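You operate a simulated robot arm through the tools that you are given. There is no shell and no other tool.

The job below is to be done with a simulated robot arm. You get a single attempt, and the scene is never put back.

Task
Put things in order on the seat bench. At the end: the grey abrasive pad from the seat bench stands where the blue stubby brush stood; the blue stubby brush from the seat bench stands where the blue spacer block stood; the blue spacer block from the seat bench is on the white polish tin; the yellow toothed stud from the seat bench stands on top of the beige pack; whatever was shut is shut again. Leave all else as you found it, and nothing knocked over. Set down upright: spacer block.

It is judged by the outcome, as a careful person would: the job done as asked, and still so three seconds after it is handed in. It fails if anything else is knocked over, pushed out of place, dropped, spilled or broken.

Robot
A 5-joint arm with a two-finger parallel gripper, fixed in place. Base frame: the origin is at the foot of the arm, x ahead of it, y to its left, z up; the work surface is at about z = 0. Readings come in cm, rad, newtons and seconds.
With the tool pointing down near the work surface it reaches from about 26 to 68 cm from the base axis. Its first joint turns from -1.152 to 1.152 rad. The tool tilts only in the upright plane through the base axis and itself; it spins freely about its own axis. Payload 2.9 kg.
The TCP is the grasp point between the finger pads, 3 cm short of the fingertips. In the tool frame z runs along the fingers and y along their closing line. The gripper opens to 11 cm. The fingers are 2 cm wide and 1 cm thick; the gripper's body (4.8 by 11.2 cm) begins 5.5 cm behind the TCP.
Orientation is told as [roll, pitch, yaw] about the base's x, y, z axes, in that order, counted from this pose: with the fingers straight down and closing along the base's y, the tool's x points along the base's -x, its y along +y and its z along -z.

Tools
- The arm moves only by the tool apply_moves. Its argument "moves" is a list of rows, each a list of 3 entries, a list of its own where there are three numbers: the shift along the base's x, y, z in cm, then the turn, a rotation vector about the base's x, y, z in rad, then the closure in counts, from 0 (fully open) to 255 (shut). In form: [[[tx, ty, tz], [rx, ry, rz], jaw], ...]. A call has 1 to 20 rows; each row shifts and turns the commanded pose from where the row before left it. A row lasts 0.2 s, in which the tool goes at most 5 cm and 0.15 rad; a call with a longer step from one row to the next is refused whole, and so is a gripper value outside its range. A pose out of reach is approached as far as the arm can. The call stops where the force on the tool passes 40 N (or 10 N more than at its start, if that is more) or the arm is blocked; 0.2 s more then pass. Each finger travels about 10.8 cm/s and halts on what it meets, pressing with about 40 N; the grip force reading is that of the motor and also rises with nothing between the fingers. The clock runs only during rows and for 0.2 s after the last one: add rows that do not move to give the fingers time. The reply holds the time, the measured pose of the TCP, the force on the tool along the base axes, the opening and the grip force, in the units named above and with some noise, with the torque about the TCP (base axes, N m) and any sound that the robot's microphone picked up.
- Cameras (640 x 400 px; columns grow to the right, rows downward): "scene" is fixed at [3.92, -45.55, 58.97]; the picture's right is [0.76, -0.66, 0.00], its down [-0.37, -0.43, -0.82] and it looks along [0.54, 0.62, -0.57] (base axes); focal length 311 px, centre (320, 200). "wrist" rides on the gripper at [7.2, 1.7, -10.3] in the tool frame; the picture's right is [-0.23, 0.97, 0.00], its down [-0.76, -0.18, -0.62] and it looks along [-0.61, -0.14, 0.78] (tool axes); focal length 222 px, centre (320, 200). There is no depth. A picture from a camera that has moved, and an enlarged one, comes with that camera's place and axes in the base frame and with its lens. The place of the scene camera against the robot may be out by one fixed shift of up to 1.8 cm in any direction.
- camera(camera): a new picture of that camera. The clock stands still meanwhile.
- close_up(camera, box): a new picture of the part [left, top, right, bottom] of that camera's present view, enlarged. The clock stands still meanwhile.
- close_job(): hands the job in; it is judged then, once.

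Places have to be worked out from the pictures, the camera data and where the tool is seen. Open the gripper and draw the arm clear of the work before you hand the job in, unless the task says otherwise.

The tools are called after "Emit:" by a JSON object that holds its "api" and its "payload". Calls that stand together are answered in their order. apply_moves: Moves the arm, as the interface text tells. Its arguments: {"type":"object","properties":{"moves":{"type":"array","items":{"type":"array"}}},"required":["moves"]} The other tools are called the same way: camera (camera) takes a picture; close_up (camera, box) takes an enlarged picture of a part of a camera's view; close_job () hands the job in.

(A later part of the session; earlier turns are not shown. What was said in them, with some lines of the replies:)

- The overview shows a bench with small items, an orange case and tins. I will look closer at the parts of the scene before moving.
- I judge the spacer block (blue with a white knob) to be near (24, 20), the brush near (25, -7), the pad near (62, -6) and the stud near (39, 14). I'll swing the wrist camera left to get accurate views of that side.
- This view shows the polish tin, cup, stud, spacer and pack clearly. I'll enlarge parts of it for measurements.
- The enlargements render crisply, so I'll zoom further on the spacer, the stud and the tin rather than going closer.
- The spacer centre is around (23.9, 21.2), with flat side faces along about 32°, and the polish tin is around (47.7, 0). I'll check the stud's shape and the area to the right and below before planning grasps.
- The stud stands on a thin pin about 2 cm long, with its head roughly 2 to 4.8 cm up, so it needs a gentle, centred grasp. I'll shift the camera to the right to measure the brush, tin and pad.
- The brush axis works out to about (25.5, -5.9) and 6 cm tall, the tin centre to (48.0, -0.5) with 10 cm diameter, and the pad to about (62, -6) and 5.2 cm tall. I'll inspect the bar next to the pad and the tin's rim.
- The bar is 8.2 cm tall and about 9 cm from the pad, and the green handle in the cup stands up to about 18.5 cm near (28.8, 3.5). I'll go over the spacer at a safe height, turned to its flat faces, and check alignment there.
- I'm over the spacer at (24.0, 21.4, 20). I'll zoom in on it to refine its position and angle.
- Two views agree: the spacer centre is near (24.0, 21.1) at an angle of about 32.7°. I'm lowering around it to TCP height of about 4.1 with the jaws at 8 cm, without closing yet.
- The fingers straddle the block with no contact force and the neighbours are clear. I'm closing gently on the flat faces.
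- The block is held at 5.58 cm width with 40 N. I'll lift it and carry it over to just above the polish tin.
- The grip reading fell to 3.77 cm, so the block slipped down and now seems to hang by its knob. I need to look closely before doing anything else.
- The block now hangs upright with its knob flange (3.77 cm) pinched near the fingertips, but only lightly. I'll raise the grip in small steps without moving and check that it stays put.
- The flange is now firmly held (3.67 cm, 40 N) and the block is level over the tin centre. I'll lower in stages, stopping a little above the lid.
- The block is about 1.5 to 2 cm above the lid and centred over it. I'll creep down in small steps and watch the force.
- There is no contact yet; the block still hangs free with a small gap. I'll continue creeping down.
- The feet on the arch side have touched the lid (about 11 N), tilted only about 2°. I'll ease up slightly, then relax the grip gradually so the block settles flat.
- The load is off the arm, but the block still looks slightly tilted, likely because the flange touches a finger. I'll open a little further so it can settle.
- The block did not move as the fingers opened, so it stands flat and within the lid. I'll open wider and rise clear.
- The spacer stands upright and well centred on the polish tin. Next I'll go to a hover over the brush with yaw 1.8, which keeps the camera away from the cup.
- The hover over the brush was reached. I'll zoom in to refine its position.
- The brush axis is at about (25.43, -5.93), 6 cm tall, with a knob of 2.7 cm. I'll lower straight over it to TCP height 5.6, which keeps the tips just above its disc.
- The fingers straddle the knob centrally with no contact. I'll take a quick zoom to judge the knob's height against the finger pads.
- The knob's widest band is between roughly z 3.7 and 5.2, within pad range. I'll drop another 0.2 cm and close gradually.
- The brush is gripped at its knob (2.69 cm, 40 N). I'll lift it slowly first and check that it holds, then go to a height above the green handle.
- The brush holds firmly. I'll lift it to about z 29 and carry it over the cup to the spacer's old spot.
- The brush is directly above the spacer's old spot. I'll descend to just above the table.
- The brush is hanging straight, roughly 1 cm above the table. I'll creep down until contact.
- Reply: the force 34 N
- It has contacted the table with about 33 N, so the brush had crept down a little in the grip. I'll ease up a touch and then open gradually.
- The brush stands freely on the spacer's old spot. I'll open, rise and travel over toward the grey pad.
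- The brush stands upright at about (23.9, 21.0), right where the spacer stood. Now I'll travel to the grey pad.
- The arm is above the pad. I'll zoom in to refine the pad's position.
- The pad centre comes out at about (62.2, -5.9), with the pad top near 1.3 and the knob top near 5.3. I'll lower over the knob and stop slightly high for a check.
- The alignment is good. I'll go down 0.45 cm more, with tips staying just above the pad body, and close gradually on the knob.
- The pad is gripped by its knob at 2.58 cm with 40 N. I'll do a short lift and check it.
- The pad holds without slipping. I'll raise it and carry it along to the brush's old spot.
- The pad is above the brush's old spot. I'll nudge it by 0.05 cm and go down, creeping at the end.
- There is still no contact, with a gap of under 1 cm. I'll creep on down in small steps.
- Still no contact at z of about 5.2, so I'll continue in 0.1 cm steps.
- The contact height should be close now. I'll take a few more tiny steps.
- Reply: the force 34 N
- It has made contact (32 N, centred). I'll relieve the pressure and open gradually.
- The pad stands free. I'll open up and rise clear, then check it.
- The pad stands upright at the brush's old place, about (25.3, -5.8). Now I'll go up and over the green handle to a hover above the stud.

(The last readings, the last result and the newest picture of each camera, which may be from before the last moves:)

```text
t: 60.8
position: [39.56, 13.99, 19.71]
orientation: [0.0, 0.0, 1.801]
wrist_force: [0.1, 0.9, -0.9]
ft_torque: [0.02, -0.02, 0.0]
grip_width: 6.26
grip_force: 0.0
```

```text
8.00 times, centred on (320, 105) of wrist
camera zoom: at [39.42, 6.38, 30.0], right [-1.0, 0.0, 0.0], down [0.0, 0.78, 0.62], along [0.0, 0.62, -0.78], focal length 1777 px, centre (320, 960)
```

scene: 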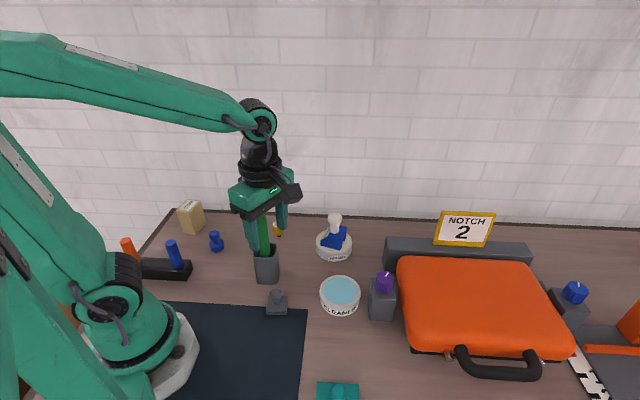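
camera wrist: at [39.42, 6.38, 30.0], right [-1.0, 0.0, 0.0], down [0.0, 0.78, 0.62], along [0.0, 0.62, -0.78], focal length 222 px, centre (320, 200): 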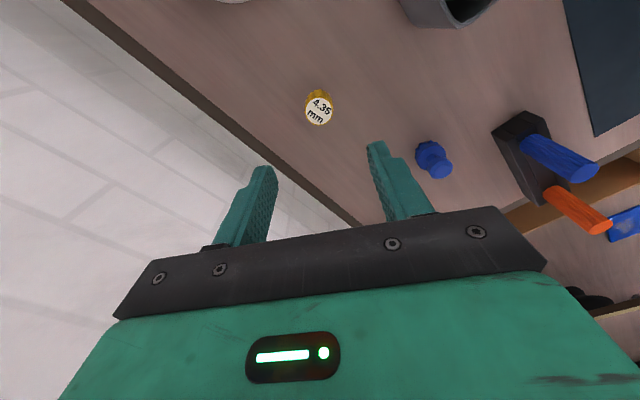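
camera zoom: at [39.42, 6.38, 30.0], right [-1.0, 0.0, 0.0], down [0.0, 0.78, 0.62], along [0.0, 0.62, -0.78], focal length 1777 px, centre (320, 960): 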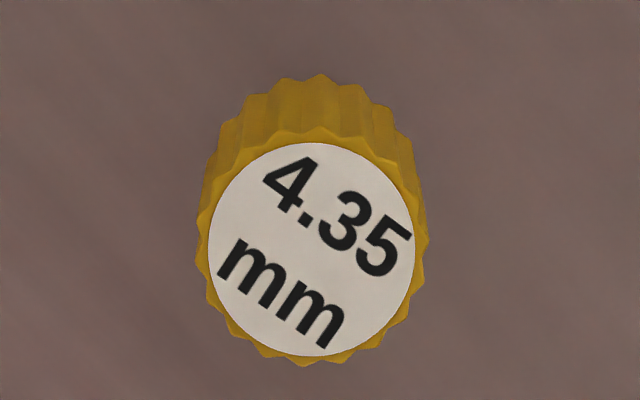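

The stud centre is at (39.5, 13.9) with its head from about z 2.2 to 5.1, and the tool is centred on it. I'll lower around the head without closing.

Emit:
{"api": "apply_moves", "payload": {"moves": [[[0.03, 0.02, -4], [0, 0, 0], 110], [[0, 0, -4], [0, 0, 0], 110], [[0, 0, -3], [0, 0, 0], 110], [[0, 0, -2.5], [0, 0, 0], 110], [[0, 0, -1.5], [0, 0, 0], 110], [[0, 0, -1], [0, 0, 0], 110], [[0, 0, 0], [0, 0, 0], 110]]}}

Emit:
{"api": "close_up", "payload": {"camera": "wrist", "box": [240, 100, 400, 220]}}

Emit:
{"api": "close_up", "payload": {"camera": "scene", "box": [246, 180, 326, 250]}}

```text
t: 62.4
position: [39.39, 13.86, 3.89]
orientation: [0.0, -0.002, 1.803]
wrist_force: [-0.3, 1.3, 0.0]
ft_torque: [0.0, 0.03, 0.0]
grip_width: 6.26
grip_force: 0.0
```

```text
3.33 times, centred on (320, 160) of wrist
camera zoom: at [39.39, 6.29, 14.14], right [-1.0, 0.0, 0.0], down [0.0, 0.78, 0.62], along [0.0, 0.62, -0.78], focal length 740 px, centre (320, 333)
```

zoom: 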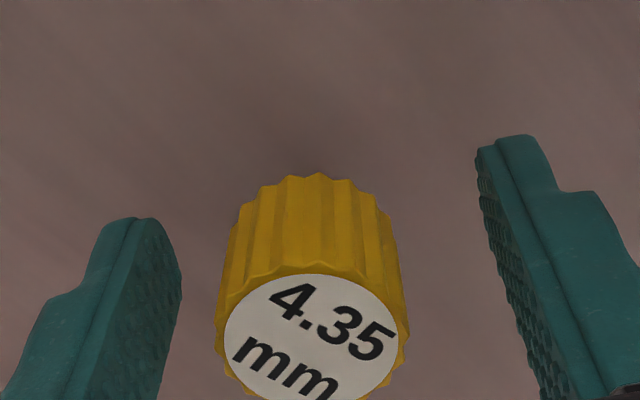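

```text
5.71 times, centred on (286, 215) of scene
camera zoom: at [3.92, -45.55, 58.97], right [0.76, -0.66, 0.0], down [-0.37, -0.43, -0.82], along [0.54, 0.62, -0.57], focal length 1778 px, centre (514, 114)
```

zoom: 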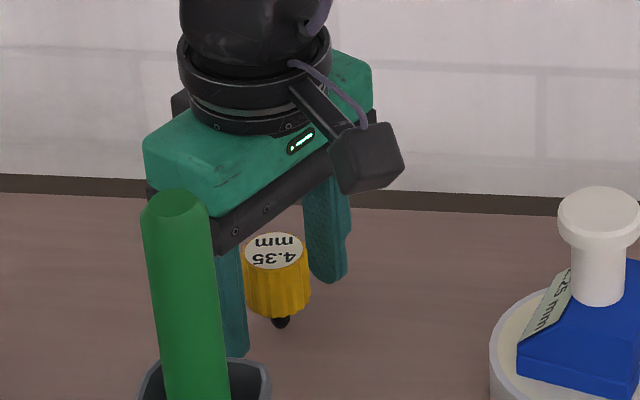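

The stud sits about 0.1 cm toward +x of the tool centre. I'll correct that and close slowly and symmetrically.

Emit:
{"api": "apply_moves", "payload": {"moves": [[[0.1, 0, 0], [0, 0, 0], 110], [[0, 0, -0.1], [0, 0, 0], 130], [[0, 0, 0], [0, 0, 0], 150], [[0, 0, 0], [0, 0, 0], 162], [[0, 0, 0], [0, 0, 0], 170], [[0, 0, 0], [0, 0, 0], 175], [[0, 0, 0], [0, 0, 0], 178], [[0, 0, 0], [0, 0, 0], 181], [[0, 0, 0], [0, 0, 0], 184], [[0, 0, 0], [0, 0, 0], 188], [[0, 0, 0], [0, 0, 0], 195], [[0, 0, 0], [0, 0, 0], 200], [[0, 0, 0], [0, 0, 0], 200]]}}

Emit:
{"api": "close_up", "payload": {"camera": "wrist", "box": [240, 100, 400, 220]}}

Emit:
{"api": "close_up", "payload": {"camera": "scene", "box": [246, 190, 326, 250]}}

```text
t: 65.2
position: [39.52, 13.77, 3.87]
orientation: [0.002, 0.0, 1.801]
wrist_force: [0.0, 0.5, 0.9]
ft_torque: [-0.01, -0.01, 0.0]
grip_width: 3.07
grip_force: 39.9
```

```text
3.33 times, centred on (320, 160) of wrist
camera zoom: at [39.5, 6.33, 14.05], right [-1.0, 0.0, 0.0], down [0.0, 0.78, 0.62], along [0.0, 0.62, -0.78], focal length 740 px, centre (320, 333)
```

zoom: 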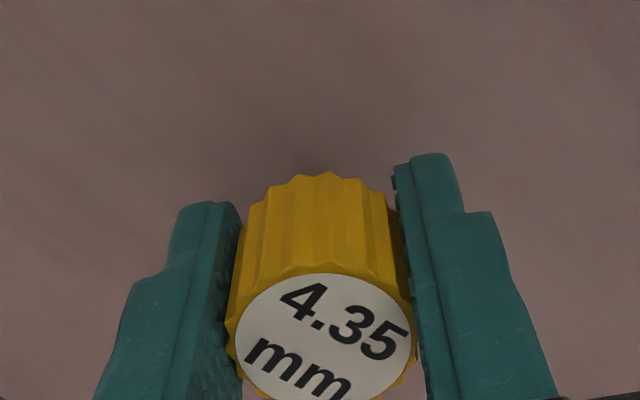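

```text
6.67 times, centred on (286, 220) of scene
camera zoom: at [3.92, -45.55, 58.97], right [0.76, -0.66, 0.0], down [-0.37, -0.43, -0.82], along [0.54, 0.62, -0.57], focal length 2074 px, centre (547, 67)
```

zoom: 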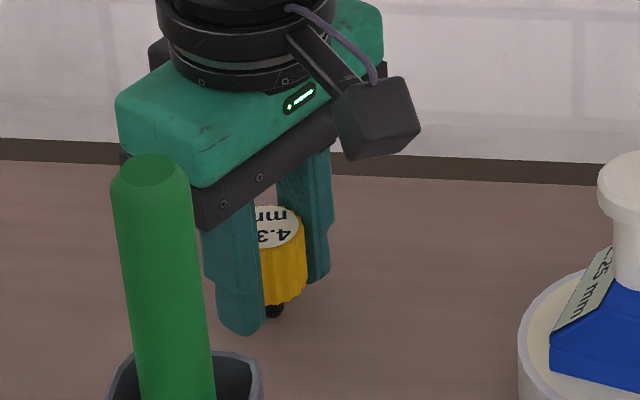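

The stud is gripped firmly (3.07 cm). I'll lift a little and check it before carrying.

Emit:
{"api": "apply_moves", "payload": {"moves": [[[0, 0, 0.3], [0, 0, 0], 205], [[0, 0, 0.5], [0, 0, 0], 205], [[0, 0, 1.5], [0, 0, 0], 205], [[0, 0, 2], [0, 0, 0], 205], [[0, 0, 0], [0, 0, 0], 205]]}}

Emit:
{"api": "close_up", "payload": {"camera": "wrist", "box": [240, 100, 400, 220]}}

Emit:
{"api": "close_up", "payload": {"camera": "scene", "box": [246, 170, 326, 240]}}

```text
t: 66.4
position: [39.59, 13.93, 8.2]
orientation: [0.0, 0.002, 1.801]
wrist_force: [-0.4, -0.1, 0.0]
ft_torque: [-0.04, 0.01, 0.02]
grip_width: 3.09
grip_force: 40.4
```

```text
3.33 times, centred on (320, 160) of wrist
camera zoom: at [39.48, 6.39, 18.39], right [-1.0, 0.0, 0.0], down [0.0, 0.78, 0.62], along [0.0, 0.62, -0.78], focal length 740 px, centre (320, 333)
```

zoom: 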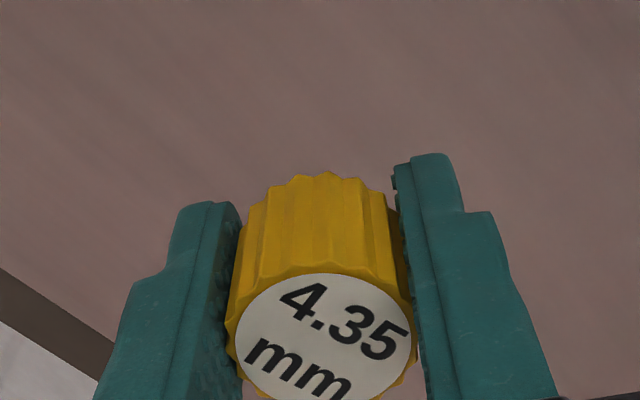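

```text
5.71 times, centred on (286, 205) of scene
camera zoom: at [3.92, -45.55, 58.97], right [0.76, -0.66, 0.0], down [-0.37, -0.43, -0.82], along [0.54, 0.62, -0.57], focal length 1778 px, centre (514, 171)
```

zoom: 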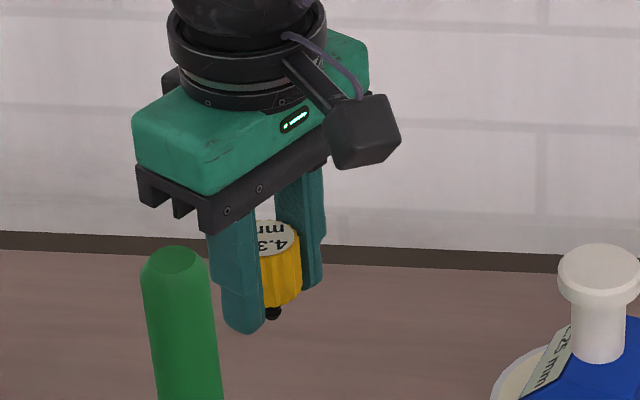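

The stud holds steady with no shift in the grip. I'll lift and carry it to a hover above the beige pack.

Emit:
{"api": "apply_moves", "payload": {"moves": [[[0, 0, 3], [0, 0, 0], 205], [[0, 0, 4], [0, 0, 0], 205], [[0, 0, 3], [0, 0, 0], 205], [[-1.7, 2, 0], [0, 0, 0], 205], [[-2.7, 3.15, 0], [0, 0, 0], 205], [[-2.8, 3.3, 0], [0, 0, 0], 205], [[-2.8, 3.3, 0], [0, 0, 0], 205], [[-2.7, 3.15, 0], [0, 0, 0], 205], [[-2.3, 2.7, 0], [0, 0, 0], 205], [[-1.3, 1.6, 0], [0, 0, 0], 205], [[-0.7, 0.75, 0], [0, 0, 0], 205], [[0, 0, 0], [0, 0, 0], 205]]}}

Emit:
{"api": "camera", "payload": {"camera": "wrist"}}

Emit:
{"api": "close_up", "payload": {"camera": "wrist", "box": [240, 60, 400, 220]}}

Emit:
{"api": "camera", "payload": {"camera": "scene"}}

```text
t: 69.0
position: [22.46, 33.96, 18.03]
orientation: [-0.001, -0.003, 1.801]
wrist_force: [-0.5, 0.2, -0.3]
ft_torque: [0.01, 0.02, 0.04]
grip_width: 3.07
grip_force: 40.1
```

```text
taken
camera wrist: at [22.45, 26.41, 28.33], right [-1.0, 0.0, 0.0], down [0.0, 0.78, 0.62], along [0.0, 0.62, -0.78], focal length 222 px, centre (320, 200)
```

wrist: 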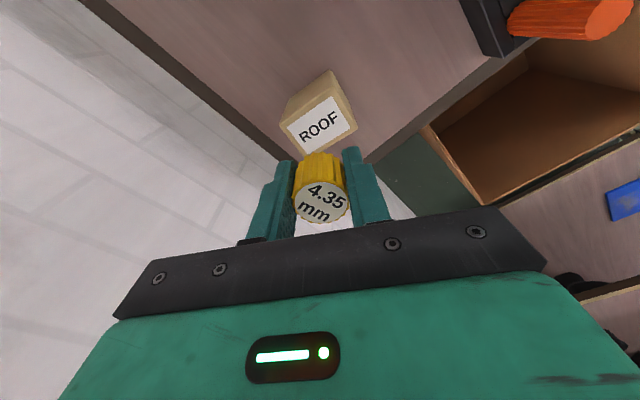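

```text
2.50 times, centred on (320, 140) of wrist
camera zoom: at [22.45, 26.41, 28.33], right [-1.0, 0.0, 0.0], down [0.0, 0.78, 0.62], along [0.0, 0.62, -0.78], focal length 555 px, centre (320, 350)
```

zoom: 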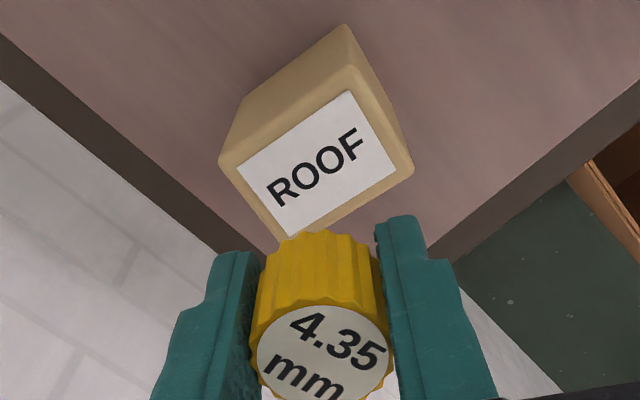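

```text
taken
```

scene: 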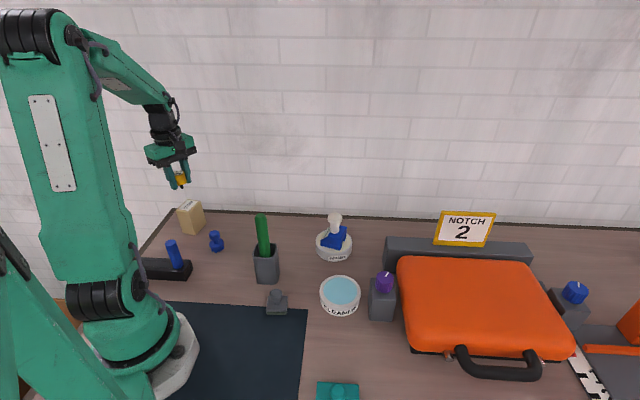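

The stud is nearly centred over the pack top at (22.55, 33.7). I'll shift 0.1 cm and lower to about 1 cm above the pack.

Emit:
{"api": "apply_moves", "payload": {"moves": [[[0.1, -0.1, -1.5], [0, 0, 0], 205], [[0, 0, -2], [0, 0, 0], 205], [[0, 0, -1], [0, 0, 0], 205], [[0, 0, -0.6], [0, 0, 0], 205], [[0, 0, 0], [0, 0, 0], 205]]}}

Emit:
{"api": "close_up", "payload": {"camera": "scene", "box": [160, 180, 224, 220]}}

Emit:
{"api": "close_up", "payload": {"camera": "wrist", "box": [240, 80, 400, 220]}}

```text
t: 70.2
position: [22.65, 33.83, 12.99]
orientation: [0.0, 0.001, 1.8]
wrist_force: [-0.1, 1.7, -0.3]
ft_torque: [0.03, -0.03, 0.03]
grip_width: 3.06
grip_force: 40.3
```

```text
10.00 times, centred on (192, 200) of scene
camera zoom: at [3.92, -45.55, 58.97], right [0.76, -0.66, 0.0], down [-0.37, -0.43, -0.82], along [0.54, 0.62, -0.57], focal length 3111 px, centre (1600, 200)
```

zoom: 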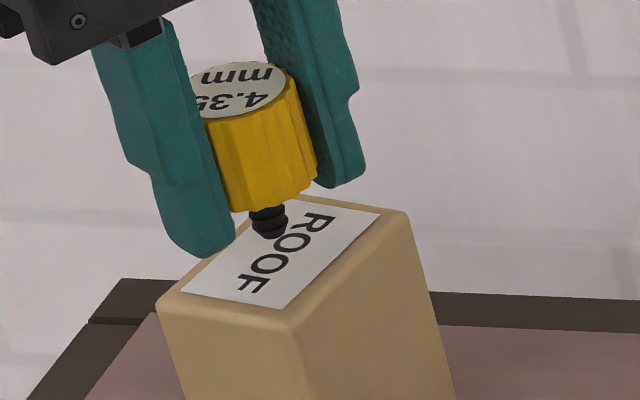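

```text
2.86 times, centred on (320, 150) of wrist
camera zoom: at [22.58, 26.25, 23.25], right [-1.0, 0.0, 0.0], down [0.0, 0.78, 0.62], along [0.0, 0.62, -0.78], focal length 635 px, centre (320, 343)
```

zoom: 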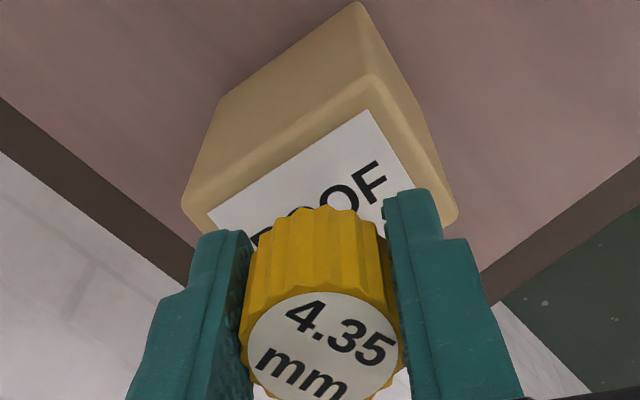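

The pin tip is about 1 cm above the label centre. I'll creep down toward contact.

Emit:
{"api": "apply_moves", "payload": {"moves": [[[0, 0, -0.3], [0, 0, 0], 205], [[0, 0, -0.3], [0, 0, 0], 205], [[0, 0, -0.1], [0, 0, 0], 205]]}}

Emit:
{"api": "close_up", "payload": {"camera": "scene", "box": [160, 180, 224, 220]}}

```text
t: 71.0
position: [22.58, 33.81, 12.22]
orientation: [-0.001, 0.0, 1.801]
wrist_force: [0.3, 0.1, 0.7]
ft_torque: [0.0, -0.02, -0.01]
grip_width: 3.09
grip_force: 40.8
```

```text
10.00 times, centred on (192, 200) of scene
camera zoom: at [3.92, -45.55, 58.97], right [0.76, -0.66, 0.0], down [-0.37, -0.43, -0.82], along [0.54, 0.62, -0.57], focal length 3111 px, centre (1600, 200)
```

zoom: 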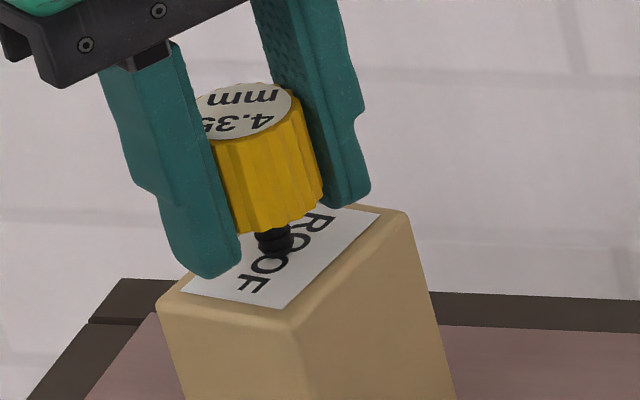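

There is no contact yet. I'll go on in 0.1 cm steps.

Emit:
{"api": "apply_moves", "payload": {"moves": [[[0, 0, -0.1], [0, 0, 0], 205], [[0, 0, -0.1], [0, 0, 0], 205]]}}

```text
t: 71.6
position: [22.56, 33.8, 12.22]
orientation: [-0.001, -0.001, 1.801]
wrist_force: [-2.2, -5.5, 20.0]
ft_torque: [-0.19, 0.15, 0.01]
grip_width: 3.08
grip_force: 40.3
```

It made contact with 20 N, centred on the pin. I'll relieve the pressure slightly before releasing.

Emit:
{"api": "apply_moves", "payload": {"moves": [[[0, 0, 0.05], [0, 0, 0], 205], [[0, 0, 0], [0, 0, 0], 205]]}}

Emit:
{"api": "close_up", "payload": {"camera": "scene", "box": [160, 180, 224, 220]}}

Emit:
{"api": "close_up", "payload": {"camera": "wrist", "box": [240, 80, 400, 220]}}

```text
t: 72.2
position: [22.61, 33.83, 12.36]
orientation: [-0.001, -0.002, 1.803]
wrist_force: [-3.4, -2.7, 25.4]
ft_torque: [-0.05, 0.08, 0.03]
grip_width: 3.07
grip_force: 40.5
```

```text
10.00 times, centred on (192, 200) of scene
camera zoom: at [3.91, -45.57, 58.96], right [0.76, -0.66, 0.0], down [-0.37, -0.43, -0.82], along [0.54, 0.62, -0.57], focal length 3111 px, centre (1600, 200)
```

zoom: 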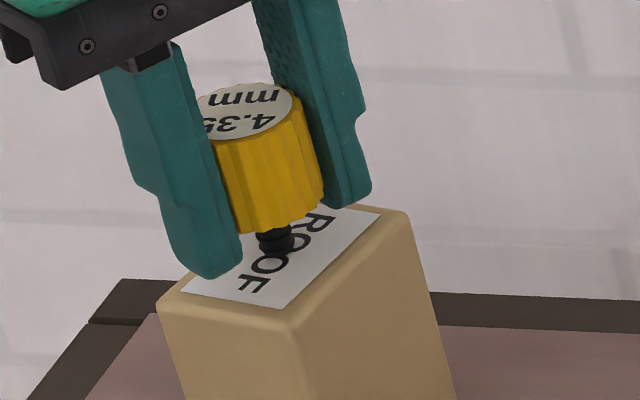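

```text
2.86 times, centred on (320, 150) of wrist
camera zoom: at [22.59, 26.27, 22.49], right [-1.0, 0.0, 0.0], down [0.0, 0.78, 0.62], along [0.0, 0.62, -0.78], focal length 635 px, centre (320, 343)
```

zoom: 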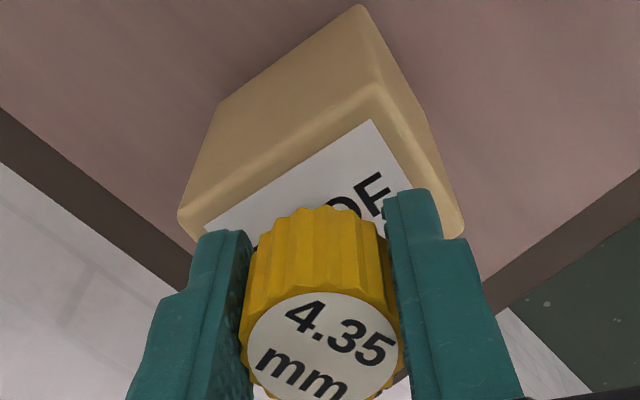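

The force is still about 25 N, so I'll raise a bit more to unload it.

Emit:
{"api": "apply_moves", "payload": {"moves": [[[0, 0, 0.06], [0, 0, 0], 205], [[0, 0, 0], [0, 0, 0], 205]]}}

```text
t: 72.8
position: [22.7, 33.81, 12.21]
orientation: [-0.002, -0.002, 1.801]
wrist_force: [0.6, 1.3, 19.9]
ft_torque: [0.16, 0.0, -0.02]
grip_width: 3.06
grip_force: 40.4
```

Emit:
{"api": "apply_moves", "payload": {"moves": [[[0, 0, 0.06], [0, 0, 0], 205], [[0, 0, 0], [0, 0, 0], 205]]}}

```text
t: 73.4
position: [22.59, 33.83, 12.17]
orientation: [0.001, 0.0, 1.801]
wrist_force: [3.1, 4.2, 14.5]
ft_torque: [0.22, -0.11, -0.03]
grip_width: 3.06
grip_force: 39.3
```

The force falls by about 5 N per 0.06 cm; now 14.5 N. I'll raise another 0.12 cm to leave only a light load.

Emit:
{"api": "apply_moves", "payload": {"moves": [[[0, 0, 0.06], [0, 0, 0], 205], [[0, 0, 0.06], [0, 0, 0], 205], [[0, 0, 0], [0, 0, 0], 205]]}}

Emit:
{"api": "close_up", "payload": {"camera": "scene", "box": [176, 185, 208, 210]}}

```text
t: 74.2
position: [22.53, 33.72, 12.29]
orientation: [0.002, 0.003, 1.801]
wrist_force: [1.0, 0.4, 2.1]
ft_torque: [0.01, -0.02, 0.01]
grip_width: 3.08
grip_force: 39.9
```

```text
16.00 times, centred on (192, 198) of scene
camera zoom: at [3.92, -45.56, 58.97], right [0.76, -0.66, 0.0], down [-0.37, -0.43, -0.82], along [0.54, 0.62, -0.57], focal length 4977 px, centre (2368, 240)
```

zoom: 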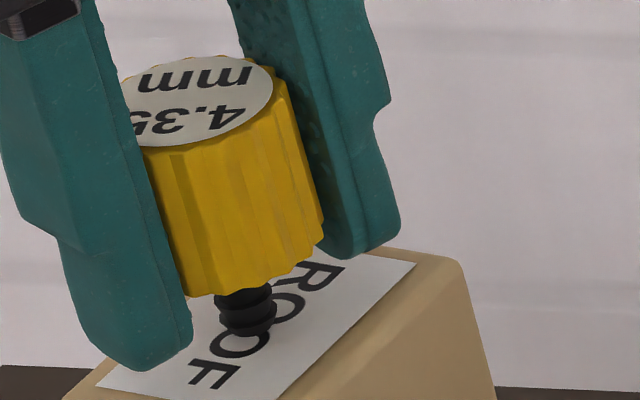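

Only about 2 N remains, and the stud is upright with its pin near the label's centre. I'll release very gradually.

Emit:
{"api": "apply_moves", "payload": {"moves": [[[0, 0, 0], [0, 0, 0], 198], [[0, 0, 0], [0, 0, 0], 193], [[0, 0, 0], [0, 0, 0], 190], [[0, 0, 0], [0, 0, 0], 187], [[0, 0, 0], [0, 0, 0], 185], [[0, 0, 0], [0, 0, 0], 184], [[0, 0, 0], [0, 0, 0], 183], [[0, 0, 0], [0, 0, 0], 182], [[0, 0, 0], [0, 0, 0], 181], [[0, 0, 0], [0, 0, 0], 180], [[0, 0, 0], [0, 0, 0], 180]]}}

Emit:
{"api": "close_up", "payload": {"camera": "scene", "box": [176, 185, 208, 210]}}

Emit:
{"api": "close_up", "payload": {"camera": "wrist", "box": [240, 80, 400, 220]}}

```text
t: 76.6
position: [22.72, 33.74, 12.38]
orientation: [0.001, 0.0, 1.801]
wrist_force: [0.2, -0.2, -0.1]
ft_torque: [0.01, 0.03, -0.01]
grip_width: 3.19
grip_force: 0.2
```

```text
16.00 times, centred on (192, 198) of scene
camera zoom: at [3.92, -45.55, 58.97], right [0.76, -0.66, 0.0], down [-0.37, -0.43, -0.82], along [0.54, 0.62, -0.57], focal length 4977 px, centre (2368, 240)
```

zoom: 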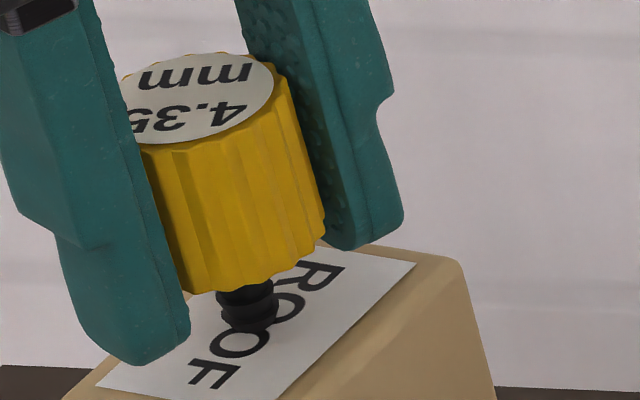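

```text
2.86 times, centred on (320, 150) of wrist
camera zoom: at [22.57, 26.24, 22.61], right [-1.0, 0.0, 0.0], down [0.0, 0.78, 0.62], along [0.0, 0.62, -0.78], focal length 635 px, centre (320, 343)
```

zoom: 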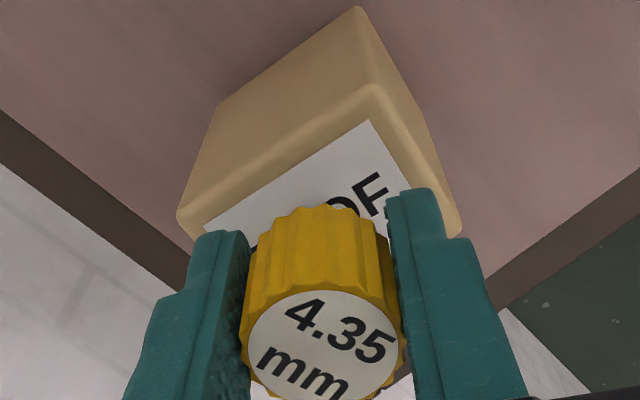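

The stud may be a hair (about 0.1 cm) above the pack while lightly touching the pads. I'll lower 0.08 cm to make sure the pin is seated before opening further.

Emit:
{"api": "apply_moves", "payload": {"moves": [[[0, 0, -0.05], [0, 0, 0], 180], [[0, 0, -0.04], [0, 0, 0], 180], [[0, 0, 0], [0, 0, 0], 180]]}}

Emit:
{"api": "close_up", "payload": {"camera": "scene", "box": [176, 185, 208, 210]}}

```text
t: 77.4
position: [22.62, 33.64, 12.26]
orientation: [0.0, -0.002, 1.802]
wrist_force: [0.1, 0.6, 0.3]
ft_torque: [0.01, -0.02, 0.02]
grip_width: 3.22
grip_force: 0.1
```

```text
16.00 times, centred on (192, 198) of scene
camera zoom: at [3.92, -45.55, 58.97], right [0.76, -0.66, 0.0], down [-0.37, -0.43, -0.82], along [0.54, 0.62, -0.57], focal length 4977 px, centre (2368, 240)
```

zoom: 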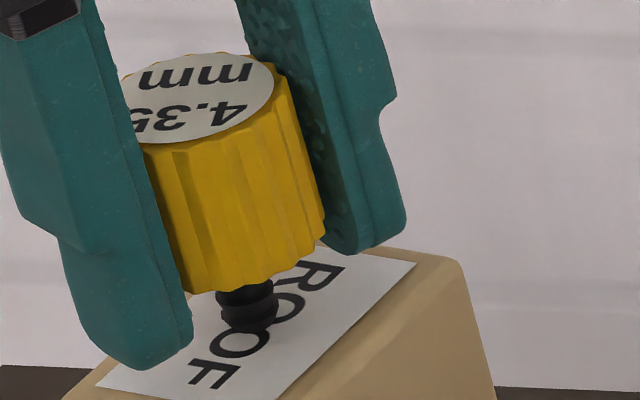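

The fingers moved down relative to the stud while it stayed still, so it stands on its own. I'll open further, slowly.

Emit:
{"api": "apply_moves", "payload": {"moves": [[[0, 0, 0], [0, 0, 0], 178], [[0, 0, 0], [0, 0, 0], 176], [[0, 0, 0], [0, 0, 0], 173], [[0, 0, 0], [0, 0, 0], 170], [[0, 0, 0], [0, 0, 0], 166], [[0, 0, 0], [0, 0, 0], 160], [[0, 0, 0], [0, 0, 0], 160]]}}

Emit:
{"api": "close_up", "payload": {"camera": "scene", "box": [176, 185, 208, 210]}}

Emit:
{"api": "close_up", "payload": {"camera": "wrist", "box": [240, 80, 400, 220]}}

```text
t: 79.0
position: [22.68, 33.64, 12.2]
orientation: [0.0, -0.002, 1.801]
wrist_force: [0.1, 0.4, 0.7]
ft_torque: [0.0, 0.01, -0.06]
grip_width: 4.09
grip_force: 0.0
```

```text
16.00 times, centred on (192, 198) of scene
camera zoom: at [3.92, -45.55, 58.97], right [0.76, -0.66, 0.0], down [-0.37, -0.43, -0.82], along [0.54, 0.62, -0.57], focal length 4977 px, centre (2368, 240)
```

zoom: 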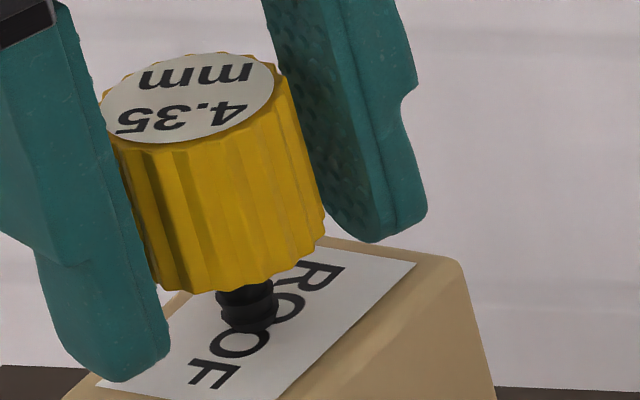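

```text
2.86 times, centred on (320, 150) of wrist
camera zoom: at [22.58, 26.2, 22.54], right [-1.0, 0.0, 0.0], down [0.0, 0.78, 0.62], along [0.0, 0.62, -0.78], focal length 635 px, centre (320, 343)
```

zoom: 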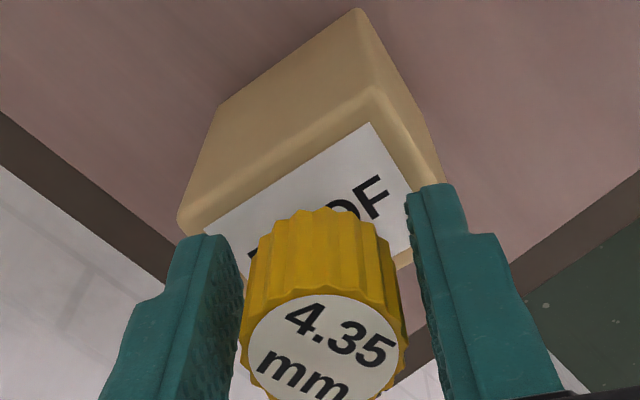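

The stud stands by itself with the fingers clear. I'll open wider and rise straight up.

Emit:
{"api": "apply_moves", "payload": {"moves": [[[0, 0, 0], [0, 0, 0], 150], [[0, 0, 0], [0, 0, 0], 135], [[0, 0, 0], [0, 0, 0], 115], [[0, 0, 0], [0, 0, 0], 100], [[0, 0, 0.5], [0, 0, 0], 100], [[0, 0, 1], [0, 0, 0], 100], [[0, 0, 2], [0, 0, 0], 100], [[0, 0, 3], [0, 0, 0], 100], [[0, 0, 4], [0, 0, 0], 100], [[0, 0, 4], [0, 0, 0], 100], [[0, 0, 0], [0, 0, 0], 100]]}}

Emit:
{"api": "camera", "payload": {"camera": "scene"}}

Emit:
{"api": "close_up", "payload": {"camera": "scene", "box": [160, 180, 256, 250]}}

Emit:
{"api": "camera", "payload": {"camera": "wrist"}}

```text
t: 81.4
position: [22.69, 33.7, 26.93]
orientation: [0.0, 0.0, 1.803]
wrist_force: [0.6, -0.1, -0.1]
ft_torque: [-0.05, -0.01, -0.01]
grip_width: 6.68
grip_force: 0.0
```

```text
taken
```

scene: 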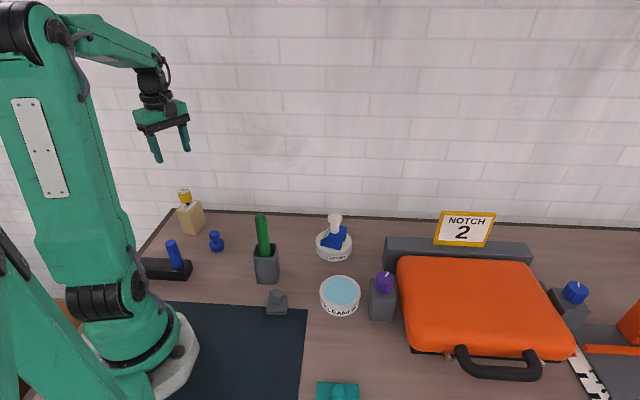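

```text
5.71 times, centred on (208, 215) of scene
camera zoom: at [3.92, -45.56, 58.97], right [0.76, -0.66, 0.0], down [-0.37, -0.43, -0.82], along [0.54, 0.62, -0.57], focal length 1778 px, centre (960, 114)
```

zoom: 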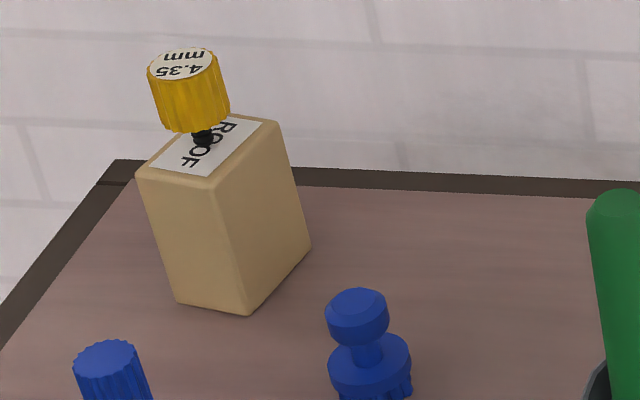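

```text
taken
camera wrist: at [22.66, 26.15, 37.13], right [-1.0, 0.0, 0.0], down [0.0, 0.78, 0.62], along [0.0, 0.62, -0.78], focal length 222 px, centre (320, 200)
```

wrist: 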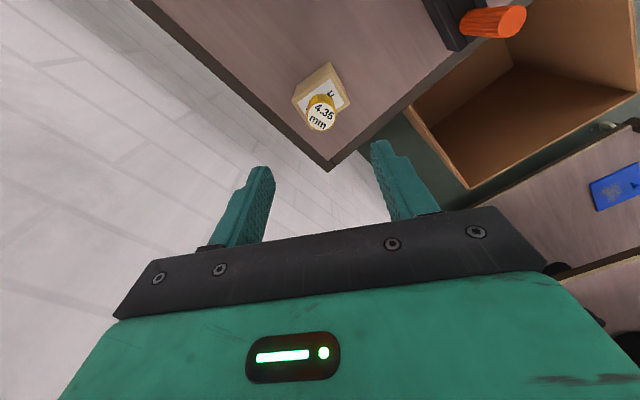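

The stud stands on the pack, and the pack did not move. I'll open fully and withdraw the arm to a clear pose, then check everything once more.

Emit:
{"api": "apply_moves", "payload": {"moves": [[[0, 0, 4], [0, 0, 0], 60], [[0, 0, 3], [0, 0, 0], 0], [[2.4, -3.6, 0], [0, 0, 0], 0], [[2.4, -3.6, 0], [0, 0, 0], 0], [[2.4, -3.6, 0], [0, 0, 0], 0], [[2.4, -3.6, 0], [0, 0, 0], 0], [[2.4, -3.6, 0], [0, 0, 0], 0], [[2.4, -3.6, 0], [0, 0, 0], 0], [[2.4, -3.6, 0], [0, 0, 0], 0], [[2.4, -3.6, 0], [0, 0, 0], 0], [[0, 0, 0], [0, 0, 0], 0]]}}

Emit:
{"api": "camera", "payload": {"camera": "scene"}}

Emit:
{"api": "close_up", "payload": {"camera": "scene", "box": [160, 180, 400, 330]}}

Emit:
{"api": "close_up", "payload": {"camera": "scene", "box": [165, 180, 229, 240]}}

```text
t: 83.8
position: [41.95, 4.91, 33.88]
orientation: [0.001, 0.0, 1.802]
wrist_force: [1.0, -0.2, -0.1]
ft_torque: [0.0, -0.02, 0.01]
grip_width: 11.01
grip_force: 0.1
```

```text
taken
```

scene: 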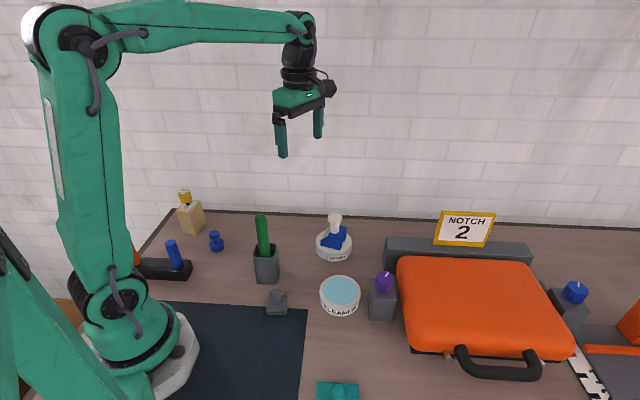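

```text
2.67 times, centred on (280, 255) of scene
camera zoom: at [3.92, -45.56, 58.97], right [0.76, -0.66, 0.0], down [-0.37, -0.43, -0.82], along [0.54, 0.62, -0.57], focal length 830 px, centre (427, 53)
```

zoom: 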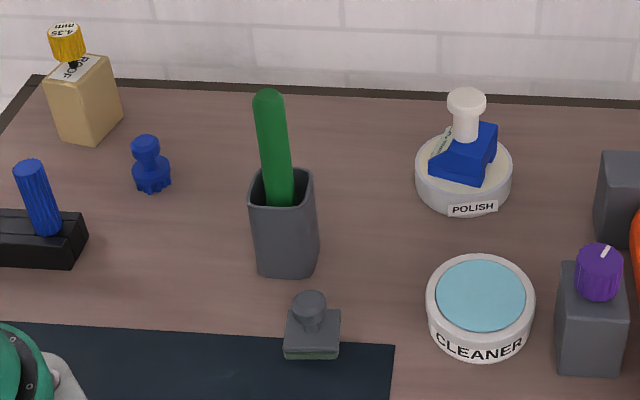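

```text
6.67 times, centred on (197, 210) of scene
camera zoom: at [3.92, -45.56, 58.97], right [0.76, -0.66, 0.0], down [-0.37, -0.43, -0.82], along [0.54, 0.62, -0.57], focal length 2074 px, centre (1140, 133)
```

zoom: 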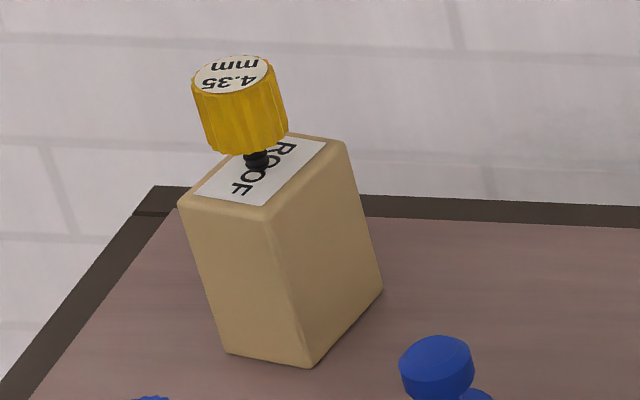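

All four items are in place and upright, nothing else has moved, the case is still shut, and the arm is clear with the gripper open. I'm handing the job in.

Emit:
{"api": "close_job", "payload": {}}

```text
The job is handed in.
```

I've handed the job in with all four items moved as asked, standing upright in the last pictures. I don't have the judging result.

- **Spacer block:** it is on the white polish tin, upright and within the lid. It slipped down in my first grip during the lift and caught by its knob flange. I tightened the hold before lowering it, so it was never dropped.
- **Blue stubby brush:** it stands where the spacer block stood, within about 0.2 cm by my measurements.
- **Grey abrasive pad:** it stands where the brush stood, also within about 0.2 cm. Like the brush before it, it sits partly on the edge of the dark mat.
- **Yellow toothed stud:** it stands on top of the beige pack, near the middle of the label. It balances on a narrow pin, so it's the least stable of the four, but it stayed put after I let go.

I never touched the orange case, and it is still shut. In the last pictures the rest of the bench looks unmoved, and the arm is clear with the gripper open.
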